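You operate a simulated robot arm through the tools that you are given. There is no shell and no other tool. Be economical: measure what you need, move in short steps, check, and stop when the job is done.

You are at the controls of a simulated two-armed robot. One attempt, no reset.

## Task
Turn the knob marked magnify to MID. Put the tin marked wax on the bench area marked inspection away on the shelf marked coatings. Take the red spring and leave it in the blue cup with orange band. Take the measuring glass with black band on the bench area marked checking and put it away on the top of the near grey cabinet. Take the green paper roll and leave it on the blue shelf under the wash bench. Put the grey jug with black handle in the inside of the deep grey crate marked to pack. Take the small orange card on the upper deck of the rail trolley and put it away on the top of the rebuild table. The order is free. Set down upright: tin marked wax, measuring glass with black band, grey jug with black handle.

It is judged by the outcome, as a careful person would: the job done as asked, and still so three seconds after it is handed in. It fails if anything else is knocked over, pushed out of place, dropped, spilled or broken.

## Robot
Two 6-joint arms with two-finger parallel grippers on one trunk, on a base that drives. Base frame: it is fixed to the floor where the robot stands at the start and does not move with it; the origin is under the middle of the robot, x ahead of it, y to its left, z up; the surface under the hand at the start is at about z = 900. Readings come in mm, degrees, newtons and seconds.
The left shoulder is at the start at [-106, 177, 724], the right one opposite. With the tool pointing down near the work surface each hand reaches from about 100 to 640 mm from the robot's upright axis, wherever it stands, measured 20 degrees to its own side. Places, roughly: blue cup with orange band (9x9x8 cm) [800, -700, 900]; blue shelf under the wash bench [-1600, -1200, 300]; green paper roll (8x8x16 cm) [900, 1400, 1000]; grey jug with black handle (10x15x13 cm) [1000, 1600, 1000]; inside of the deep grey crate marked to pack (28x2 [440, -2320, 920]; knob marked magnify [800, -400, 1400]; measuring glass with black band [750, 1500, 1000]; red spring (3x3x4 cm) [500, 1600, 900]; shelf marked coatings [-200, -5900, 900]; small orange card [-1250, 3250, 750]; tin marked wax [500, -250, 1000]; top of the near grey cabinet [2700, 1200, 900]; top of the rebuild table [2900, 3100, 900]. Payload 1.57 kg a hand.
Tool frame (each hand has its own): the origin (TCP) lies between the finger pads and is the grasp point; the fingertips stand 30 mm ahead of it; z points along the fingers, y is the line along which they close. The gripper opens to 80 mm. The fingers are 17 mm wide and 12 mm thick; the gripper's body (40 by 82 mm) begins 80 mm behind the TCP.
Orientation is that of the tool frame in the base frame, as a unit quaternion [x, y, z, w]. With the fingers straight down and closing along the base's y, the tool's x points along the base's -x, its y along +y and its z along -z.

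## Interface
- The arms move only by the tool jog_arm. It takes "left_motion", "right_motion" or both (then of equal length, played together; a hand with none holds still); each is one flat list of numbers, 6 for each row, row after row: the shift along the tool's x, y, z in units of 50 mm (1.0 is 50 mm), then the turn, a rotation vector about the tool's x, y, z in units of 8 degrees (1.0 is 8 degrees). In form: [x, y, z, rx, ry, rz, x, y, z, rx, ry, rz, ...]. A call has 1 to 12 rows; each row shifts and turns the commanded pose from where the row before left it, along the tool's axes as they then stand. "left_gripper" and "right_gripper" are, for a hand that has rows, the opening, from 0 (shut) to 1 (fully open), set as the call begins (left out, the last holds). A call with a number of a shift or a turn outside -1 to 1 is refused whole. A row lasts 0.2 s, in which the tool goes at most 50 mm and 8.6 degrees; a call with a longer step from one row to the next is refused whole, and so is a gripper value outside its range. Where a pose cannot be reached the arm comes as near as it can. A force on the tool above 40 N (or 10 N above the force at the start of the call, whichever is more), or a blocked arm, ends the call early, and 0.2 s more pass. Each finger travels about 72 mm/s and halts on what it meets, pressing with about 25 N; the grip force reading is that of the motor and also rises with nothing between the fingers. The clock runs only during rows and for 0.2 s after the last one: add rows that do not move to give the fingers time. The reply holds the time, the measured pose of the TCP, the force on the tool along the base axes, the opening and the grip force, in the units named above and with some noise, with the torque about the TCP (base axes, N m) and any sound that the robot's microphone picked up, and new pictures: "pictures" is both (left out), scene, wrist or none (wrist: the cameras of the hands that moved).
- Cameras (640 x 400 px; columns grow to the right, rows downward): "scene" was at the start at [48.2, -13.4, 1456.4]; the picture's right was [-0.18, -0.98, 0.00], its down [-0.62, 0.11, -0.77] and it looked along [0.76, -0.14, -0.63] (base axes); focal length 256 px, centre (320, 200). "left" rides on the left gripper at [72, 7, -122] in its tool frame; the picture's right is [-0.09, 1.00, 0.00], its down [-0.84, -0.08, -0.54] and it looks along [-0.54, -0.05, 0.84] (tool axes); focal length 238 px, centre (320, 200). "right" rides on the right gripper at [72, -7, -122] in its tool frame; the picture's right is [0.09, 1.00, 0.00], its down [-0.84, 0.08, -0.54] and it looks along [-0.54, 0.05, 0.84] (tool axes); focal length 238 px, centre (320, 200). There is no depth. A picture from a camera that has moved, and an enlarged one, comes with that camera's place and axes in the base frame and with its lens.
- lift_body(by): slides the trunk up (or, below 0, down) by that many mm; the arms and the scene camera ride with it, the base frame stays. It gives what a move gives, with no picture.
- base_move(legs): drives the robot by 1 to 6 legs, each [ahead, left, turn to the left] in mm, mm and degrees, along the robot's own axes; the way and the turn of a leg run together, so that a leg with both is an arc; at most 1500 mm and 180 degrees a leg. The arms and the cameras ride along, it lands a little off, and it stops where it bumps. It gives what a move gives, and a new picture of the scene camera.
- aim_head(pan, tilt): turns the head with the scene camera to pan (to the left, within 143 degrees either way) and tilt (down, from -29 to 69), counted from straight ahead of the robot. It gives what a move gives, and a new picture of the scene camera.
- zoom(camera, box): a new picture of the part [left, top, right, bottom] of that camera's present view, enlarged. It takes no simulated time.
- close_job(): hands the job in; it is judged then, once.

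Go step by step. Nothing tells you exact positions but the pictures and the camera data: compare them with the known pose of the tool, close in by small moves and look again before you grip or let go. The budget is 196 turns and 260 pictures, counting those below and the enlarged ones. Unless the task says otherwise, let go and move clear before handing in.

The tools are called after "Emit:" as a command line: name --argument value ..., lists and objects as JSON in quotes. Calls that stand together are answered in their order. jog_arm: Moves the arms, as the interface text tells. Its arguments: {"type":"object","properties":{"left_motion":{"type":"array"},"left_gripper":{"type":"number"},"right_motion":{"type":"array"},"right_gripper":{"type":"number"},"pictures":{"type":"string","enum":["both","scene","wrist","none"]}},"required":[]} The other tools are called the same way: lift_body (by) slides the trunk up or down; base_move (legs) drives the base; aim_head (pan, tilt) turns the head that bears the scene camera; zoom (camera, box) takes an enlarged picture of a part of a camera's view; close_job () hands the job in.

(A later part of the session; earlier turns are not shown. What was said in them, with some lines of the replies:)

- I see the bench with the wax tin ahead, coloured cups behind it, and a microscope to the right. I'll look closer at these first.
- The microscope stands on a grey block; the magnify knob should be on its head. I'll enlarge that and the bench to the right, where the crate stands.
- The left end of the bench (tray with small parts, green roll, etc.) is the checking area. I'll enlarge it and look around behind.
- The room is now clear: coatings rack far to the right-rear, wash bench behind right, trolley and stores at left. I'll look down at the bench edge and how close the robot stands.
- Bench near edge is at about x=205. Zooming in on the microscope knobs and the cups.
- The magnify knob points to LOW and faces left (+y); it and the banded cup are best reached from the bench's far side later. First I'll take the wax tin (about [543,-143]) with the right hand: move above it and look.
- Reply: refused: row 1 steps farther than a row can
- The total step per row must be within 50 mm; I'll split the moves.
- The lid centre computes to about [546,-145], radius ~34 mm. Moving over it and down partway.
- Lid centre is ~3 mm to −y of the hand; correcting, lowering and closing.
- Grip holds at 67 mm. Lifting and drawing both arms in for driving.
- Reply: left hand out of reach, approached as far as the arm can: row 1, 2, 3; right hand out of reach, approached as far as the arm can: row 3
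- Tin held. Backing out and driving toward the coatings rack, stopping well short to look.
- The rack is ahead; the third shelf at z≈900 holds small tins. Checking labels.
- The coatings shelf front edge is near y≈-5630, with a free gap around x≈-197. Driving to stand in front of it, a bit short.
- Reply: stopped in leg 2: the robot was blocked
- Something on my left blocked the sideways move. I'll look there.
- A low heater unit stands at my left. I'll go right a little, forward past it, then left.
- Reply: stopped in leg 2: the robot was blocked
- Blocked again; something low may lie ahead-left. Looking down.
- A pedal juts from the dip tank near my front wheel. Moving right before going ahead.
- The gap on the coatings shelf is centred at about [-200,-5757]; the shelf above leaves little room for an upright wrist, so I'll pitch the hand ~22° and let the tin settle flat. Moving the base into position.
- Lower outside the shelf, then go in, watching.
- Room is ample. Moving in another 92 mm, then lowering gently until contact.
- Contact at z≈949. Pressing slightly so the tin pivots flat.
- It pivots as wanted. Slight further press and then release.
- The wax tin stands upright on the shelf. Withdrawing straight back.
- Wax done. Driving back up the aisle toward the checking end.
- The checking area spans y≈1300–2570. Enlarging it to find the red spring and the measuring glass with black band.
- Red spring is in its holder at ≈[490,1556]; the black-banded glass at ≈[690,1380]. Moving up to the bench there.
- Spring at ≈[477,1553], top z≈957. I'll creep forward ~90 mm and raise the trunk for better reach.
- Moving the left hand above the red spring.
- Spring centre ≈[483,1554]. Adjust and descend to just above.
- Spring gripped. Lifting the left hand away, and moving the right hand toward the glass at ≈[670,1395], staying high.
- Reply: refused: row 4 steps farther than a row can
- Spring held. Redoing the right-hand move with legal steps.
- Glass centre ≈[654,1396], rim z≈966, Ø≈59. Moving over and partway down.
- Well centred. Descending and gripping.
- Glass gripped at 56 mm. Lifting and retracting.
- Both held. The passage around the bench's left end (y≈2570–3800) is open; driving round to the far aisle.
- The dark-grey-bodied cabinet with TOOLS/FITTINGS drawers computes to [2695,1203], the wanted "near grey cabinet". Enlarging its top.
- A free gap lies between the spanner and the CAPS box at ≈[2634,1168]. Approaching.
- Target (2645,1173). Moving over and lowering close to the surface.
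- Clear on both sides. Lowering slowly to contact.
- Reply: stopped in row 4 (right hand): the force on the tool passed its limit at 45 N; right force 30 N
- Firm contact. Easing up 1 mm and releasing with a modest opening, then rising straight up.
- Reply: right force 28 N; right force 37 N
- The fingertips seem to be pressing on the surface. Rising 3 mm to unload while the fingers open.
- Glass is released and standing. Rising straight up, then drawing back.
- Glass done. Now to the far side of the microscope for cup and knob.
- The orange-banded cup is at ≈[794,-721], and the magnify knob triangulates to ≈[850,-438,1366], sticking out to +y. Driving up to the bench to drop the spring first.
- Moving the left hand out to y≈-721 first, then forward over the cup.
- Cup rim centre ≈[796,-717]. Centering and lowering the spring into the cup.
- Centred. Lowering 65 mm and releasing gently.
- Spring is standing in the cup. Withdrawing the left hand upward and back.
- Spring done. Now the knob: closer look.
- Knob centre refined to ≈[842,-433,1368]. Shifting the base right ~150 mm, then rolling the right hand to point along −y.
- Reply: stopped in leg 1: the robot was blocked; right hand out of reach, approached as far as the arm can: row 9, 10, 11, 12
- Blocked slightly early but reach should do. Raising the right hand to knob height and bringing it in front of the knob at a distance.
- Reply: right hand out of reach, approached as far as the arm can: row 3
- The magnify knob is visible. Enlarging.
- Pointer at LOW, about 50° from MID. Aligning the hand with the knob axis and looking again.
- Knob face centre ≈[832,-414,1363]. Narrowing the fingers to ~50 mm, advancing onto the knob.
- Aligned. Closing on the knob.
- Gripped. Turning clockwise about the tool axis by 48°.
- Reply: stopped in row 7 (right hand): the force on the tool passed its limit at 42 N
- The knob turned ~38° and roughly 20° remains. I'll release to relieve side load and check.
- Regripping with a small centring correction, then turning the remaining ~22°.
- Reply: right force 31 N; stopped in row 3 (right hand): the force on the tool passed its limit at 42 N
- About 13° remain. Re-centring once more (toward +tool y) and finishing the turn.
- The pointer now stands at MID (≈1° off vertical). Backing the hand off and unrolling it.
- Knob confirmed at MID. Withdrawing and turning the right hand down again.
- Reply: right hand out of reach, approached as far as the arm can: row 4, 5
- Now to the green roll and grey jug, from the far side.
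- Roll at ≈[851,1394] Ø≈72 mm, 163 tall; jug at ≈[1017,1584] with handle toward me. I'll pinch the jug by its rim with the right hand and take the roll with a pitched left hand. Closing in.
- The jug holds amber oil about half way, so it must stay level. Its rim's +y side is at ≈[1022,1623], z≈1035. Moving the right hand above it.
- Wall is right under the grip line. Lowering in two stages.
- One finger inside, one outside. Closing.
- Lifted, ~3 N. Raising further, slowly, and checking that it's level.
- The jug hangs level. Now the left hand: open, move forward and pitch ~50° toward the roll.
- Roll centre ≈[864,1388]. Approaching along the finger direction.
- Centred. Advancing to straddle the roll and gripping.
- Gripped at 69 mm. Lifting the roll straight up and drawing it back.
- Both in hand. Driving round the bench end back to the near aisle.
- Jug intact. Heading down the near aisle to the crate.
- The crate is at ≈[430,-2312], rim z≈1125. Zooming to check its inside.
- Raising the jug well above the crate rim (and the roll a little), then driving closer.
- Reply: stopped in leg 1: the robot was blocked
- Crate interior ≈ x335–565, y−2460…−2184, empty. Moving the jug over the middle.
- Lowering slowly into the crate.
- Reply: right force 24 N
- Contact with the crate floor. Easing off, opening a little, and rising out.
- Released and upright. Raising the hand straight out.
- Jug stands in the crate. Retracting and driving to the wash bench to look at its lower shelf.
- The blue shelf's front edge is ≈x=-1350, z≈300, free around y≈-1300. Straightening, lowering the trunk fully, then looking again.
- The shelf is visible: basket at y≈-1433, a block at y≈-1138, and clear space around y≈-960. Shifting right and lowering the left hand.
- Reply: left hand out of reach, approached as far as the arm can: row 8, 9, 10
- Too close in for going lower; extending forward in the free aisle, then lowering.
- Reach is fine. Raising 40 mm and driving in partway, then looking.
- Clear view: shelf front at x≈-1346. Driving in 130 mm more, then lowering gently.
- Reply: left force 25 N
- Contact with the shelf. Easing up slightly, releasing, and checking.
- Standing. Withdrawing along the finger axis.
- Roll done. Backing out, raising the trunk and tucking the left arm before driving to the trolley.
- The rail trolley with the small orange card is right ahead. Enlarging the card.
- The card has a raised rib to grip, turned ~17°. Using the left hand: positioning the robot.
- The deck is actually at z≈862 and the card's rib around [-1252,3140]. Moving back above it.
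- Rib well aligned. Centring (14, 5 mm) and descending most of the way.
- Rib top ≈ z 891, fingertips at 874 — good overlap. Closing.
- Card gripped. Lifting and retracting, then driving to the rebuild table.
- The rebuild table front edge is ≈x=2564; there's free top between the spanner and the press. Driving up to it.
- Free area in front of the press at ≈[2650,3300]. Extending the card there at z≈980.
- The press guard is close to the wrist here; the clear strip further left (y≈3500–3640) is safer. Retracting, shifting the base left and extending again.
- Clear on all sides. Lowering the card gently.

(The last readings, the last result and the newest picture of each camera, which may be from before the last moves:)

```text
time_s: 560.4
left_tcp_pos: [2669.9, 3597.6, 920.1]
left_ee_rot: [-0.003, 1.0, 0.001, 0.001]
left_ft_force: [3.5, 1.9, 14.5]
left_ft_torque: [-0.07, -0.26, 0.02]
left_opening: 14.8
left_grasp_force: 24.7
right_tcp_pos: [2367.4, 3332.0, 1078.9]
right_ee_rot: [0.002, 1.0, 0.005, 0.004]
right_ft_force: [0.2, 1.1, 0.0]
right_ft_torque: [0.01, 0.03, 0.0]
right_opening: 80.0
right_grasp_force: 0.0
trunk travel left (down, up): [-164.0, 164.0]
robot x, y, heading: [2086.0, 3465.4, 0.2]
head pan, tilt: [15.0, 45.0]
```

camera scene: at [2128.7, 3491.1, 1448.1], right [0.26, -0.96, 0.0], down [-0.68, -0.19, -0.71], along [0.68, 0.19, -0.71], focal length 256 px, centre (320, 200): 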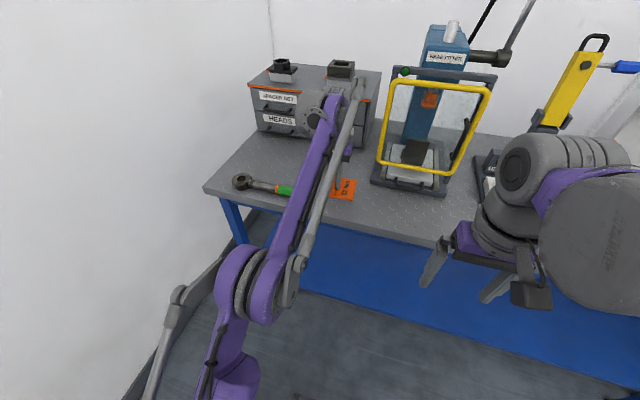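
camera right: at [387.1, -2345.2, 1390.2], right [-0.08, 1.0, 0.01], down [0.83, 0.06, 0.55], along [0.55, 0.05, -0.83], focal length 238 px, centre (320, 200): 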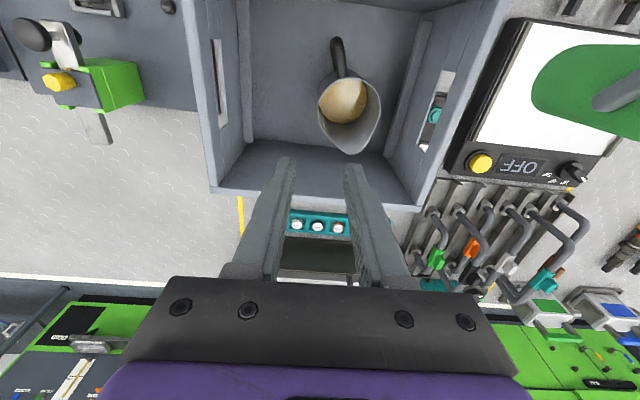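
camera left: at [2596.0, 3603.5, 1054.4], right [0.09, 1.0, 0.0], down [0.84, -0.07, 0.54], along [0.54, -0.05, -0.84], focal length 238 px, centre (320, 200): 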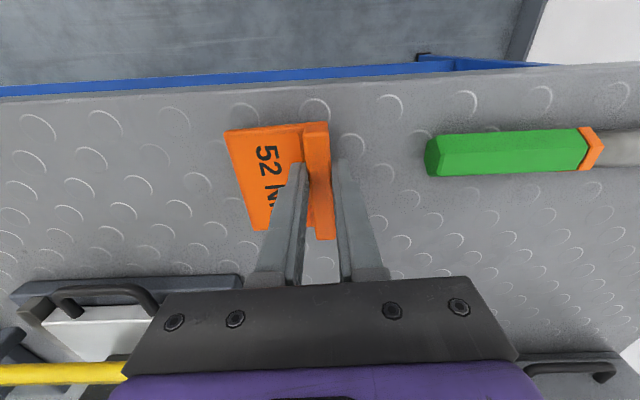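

Contact. Releasing and rising.

Emit:
jog_arm --left_motion '[0, 0, -0.02, 0, 0, 0, 0, 0, 0, 0, 0, 0, 0, 0, 0, 0, 0, 0]' --left_gripper 0.5 --pictures "none"

Emit:
jog_arm --left_motion '[0, 0, -0.6, 0, 0, 0, 0, 0, -0.8, 0, 0, 0, 0.8, 0, -0.3, 0, 0, 0, 0.9, 0, 0, 0, 0, 0, 0.9, 0, 0, 0, 0, 0, 0.9, 0, 0, 0, 0, 0]' --pictures "scene"

Emit:
zoom --camera "scene" --box '[200, 120, 460, 260]'

```text
time_s: 561.1
left_tcp_pos: [2670.8, 3598.1, 920.7]
left_ee_rot: [-0.003, 1.0, 0.0, 0.0]
left_ft_force: [0.2, -1.2, 0.1]
left_ft_torque: [0.01, -0.02, -0.01]
left_opening: 39.7
left_grasp_force: 0.0
right_tcp_pos: [2367.3, 3333.0, 1079.3]
right_ee_rot: [0.004, 1.0, 0.006, 0.003]
right_ft_force: [0.8, -0.7, 0.4]
right_ft_torque: [-0.02, 0.03, 0.03]
right_opening: 80.1
right_grasp_force: 0.1
trunk travel left (down, up): [-164.0, 164.0]
robot x, y, heading: [2086.5, 3468.2, 0.1]
head pan, tilt: [15.0, 45.0]
```

```text
time_s: 562.5
left_tcp_pos: [2490.4, 3597.2, 1005.3]
left_ee_rot: [-0.003, 1.0, 0.001, 0.0]
left_ft_force: [0.1, -0.4, 0.9]
left_ft_torque: [0.02, 0.0, 0.02]
left_opening: 40.1
left_grasp_force: 0.0
left hand out of reach, approached as far as the arm can: row 2
right_tcp_pos: [2366.4, 3332.0, 1077.9]
right_ee_rot: [0.003, 1.0, 0.006, 0.004]
right_ft_force: [0.0, 0.3, 1.0]
right_ft_torque: [-0.01, -0.01, 0.02]
right_opening: 80.1
right_grasp_force: 0.2
trunk travel left (down, up): [-164.0, 164.0]
robot x, y, heading: [2084.5, 3468.9, 0.2]
head pan, tilt: [15.0, 45.0]
camera scene: at [2127.3, 3491.1, 1448.2], right [0.26, -0.96, 0.0], down [-0.68, -0.19, -0.71], along [0.68, 0.19, -0.71], focal length 256 px, centre (320, 200)
```

scene: 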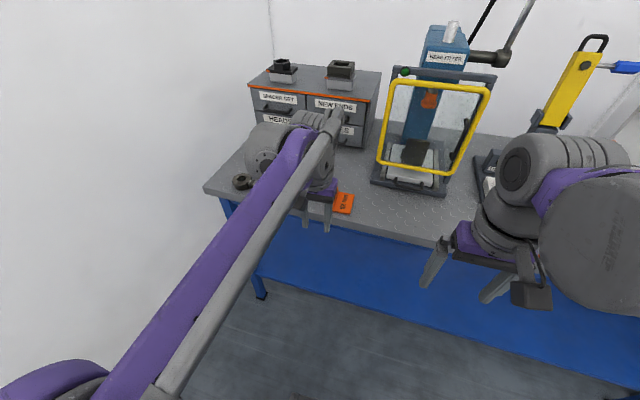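

```text
2.46 times, centred on (330, 190) of scene
camera zoom: at [2127.3, 3491.1, 1448.2], right [0.26, -0.96, 0.0], down [-0.68, -0.19, -0.71], along [0.68, 0.19, -0.71], focal length 629 px, centre (295, 225)
```

zoom: 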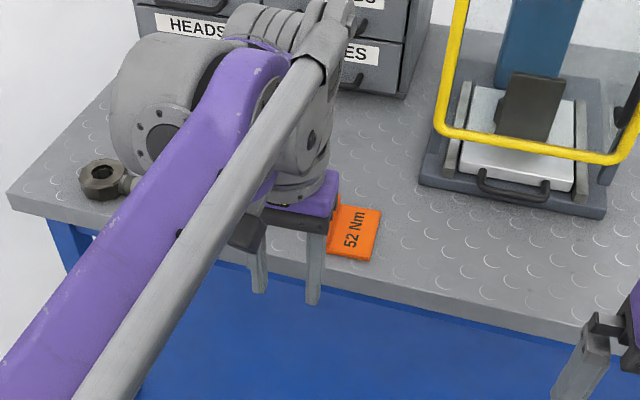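

The card lies on the rebuild table. Backing clear and taking a last look.

Emit:
base_move --legs '[[-300, 0, 0]]'

Emit:
aim_head --pan -45 --tilt 25

Emit:
zoom --camera "scene" --box '[280, 120, 480, 260]'

```text
time_s: 564.6
left_tcp_pos: [2185.1, 3595.7, 1006.0]
left_ee_rot: [-0.005, 1.0, -0.001, 0.002]
left_ft_force: [-0.3, -0.1, 1.4]
left_ft_torque: [-0.01, -0.02, 0.03]
left_opening: 40.0
left_grasp_force: 0.1
right_tcp_pos: [2062.2, 3331.1, 1080.2]
right_ee_rot: [0.0, 1.0, 0.006, 0.003]
right_ft_force: [0.3, -0.5, 0.1]
right_ft_torque: [-0.01, 0.01, -0.01]
right_opening: 80.0
right_grasp_force: 0.1
trunk travel left (down, up): [-164.0, 164.0]
robot x, y, heading: [1779.8, 3464.6, 0.7]
head pan, tilt: [15.0, 45.0]
camera scene: at [1821.8, 3489.0, 1448.1], right [0.27, -0.96, 0.0], down [-0.68, -0.19, -0.71], along [0.68, 0.19, -0.71], focal length 256 px, centre (320, 200)
```

scene: 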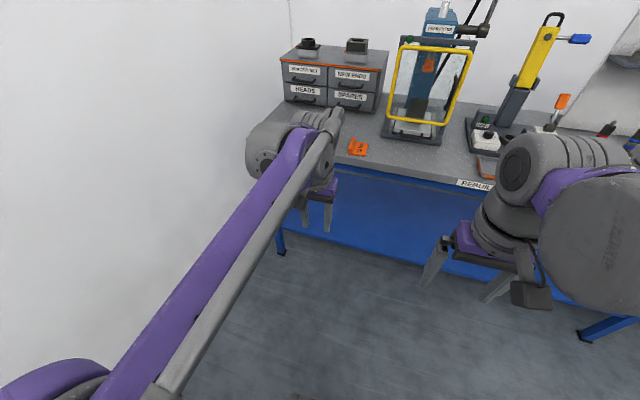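

```text
time_s: 565.9
left_tcp_pos: [2187.1, 3596.9, 1006.0]
left_ee_rot: [-0.005, 1.0, 0.0, -0.001]
left_ft_force: [0.8, 0.2, 0.6]
left_ft_torque: [0.02, 0.0, -0.02]
left_opening: 39.7
left_grasp_force: 0.1
right_tcp_pos: [2061.7, 3330.9, 1079.7]
right_ee_rot: [0.0, 1.0, 0.006, 0.003]
right_ft_force: [-0.3, -0.6, 0.0]
right_ft_torque: [-0.01, 0.0, -0.01]
right_opening: 80.0
right_grasp_force: 0.1
trunk travel left (down, up): [-164.0, 164.0]
robot x, y, heading: [1778.8, 3467.7, 0.6]
head pan, tilt: [-45.0, 25.0]
camera scene: at [1810.0, 3402.7, 1478.7], right [-0.7, -0.71, 0.0], down [-0.3, 0.3, -0.91], along [0.65, -0.63, -0.42], focal length 256 px, centre (320, 200)
```

scene: 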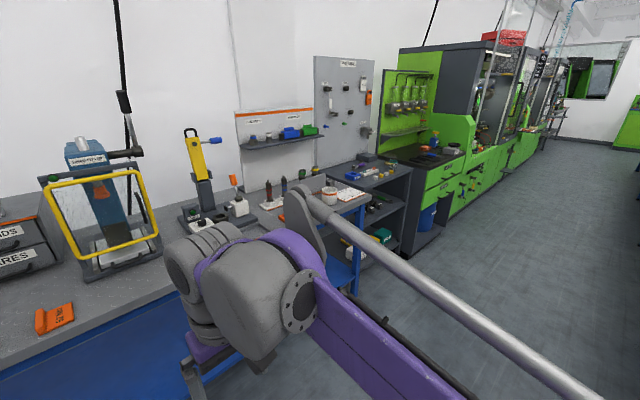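

```text
2.86 times, centred on (380, 190) of scene
camera zoom: at [1810.0, 3402.7, 1478.7], right [-0.7, -0.71, 0.0], down [-0.3, 0.3, -0.91], along [0.65, -0.63, -0.42], focal length 730 px, centre (149, 229)
```

zoom: 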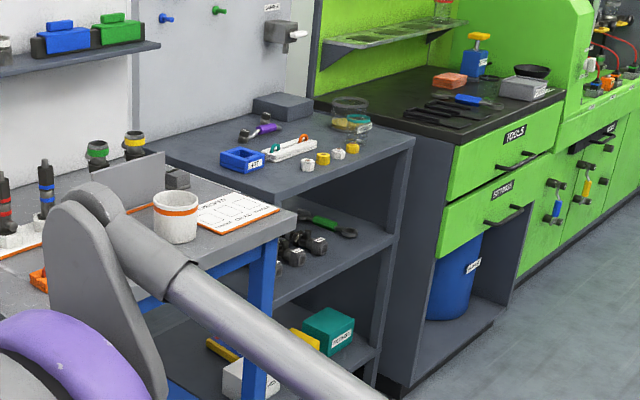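

Everything is in place and both hands are clear, so I'm handing in.

Emit:
close_job

```text
The job is handed in.
```

I finished all seven tasks and handed the job in with both hands empty and clear.

- **Magnify knob:** turned from LOW to MID; in the close-up the pointer was about 1° off vertical.
- **Wax tin:** standing upright on the coatings shelf, between the other tins.
- **Red spring:** in the blue cup with the orange band.
- **Measuring glass:** upright on the grey-bodied cabinet with the TOOLS and FITTINGS drawers. I took this as the near grey cabinet because its position matched the one you gave.
- **Green paper roll:** standing on the blue shelf under the wash bench.
- **Grey jug:** upright in the crate marked to pack. It held oil, and I saw none spilled.
- **Orange card:** flat on the rebuild table, between the spanner and the press.

The base bumped into something four times: twice at the dip tank (one of those probably its pedal), once on the far side of the main bench, and once at the near side of the bench by the crate. I saw nothing knocked over or moved.
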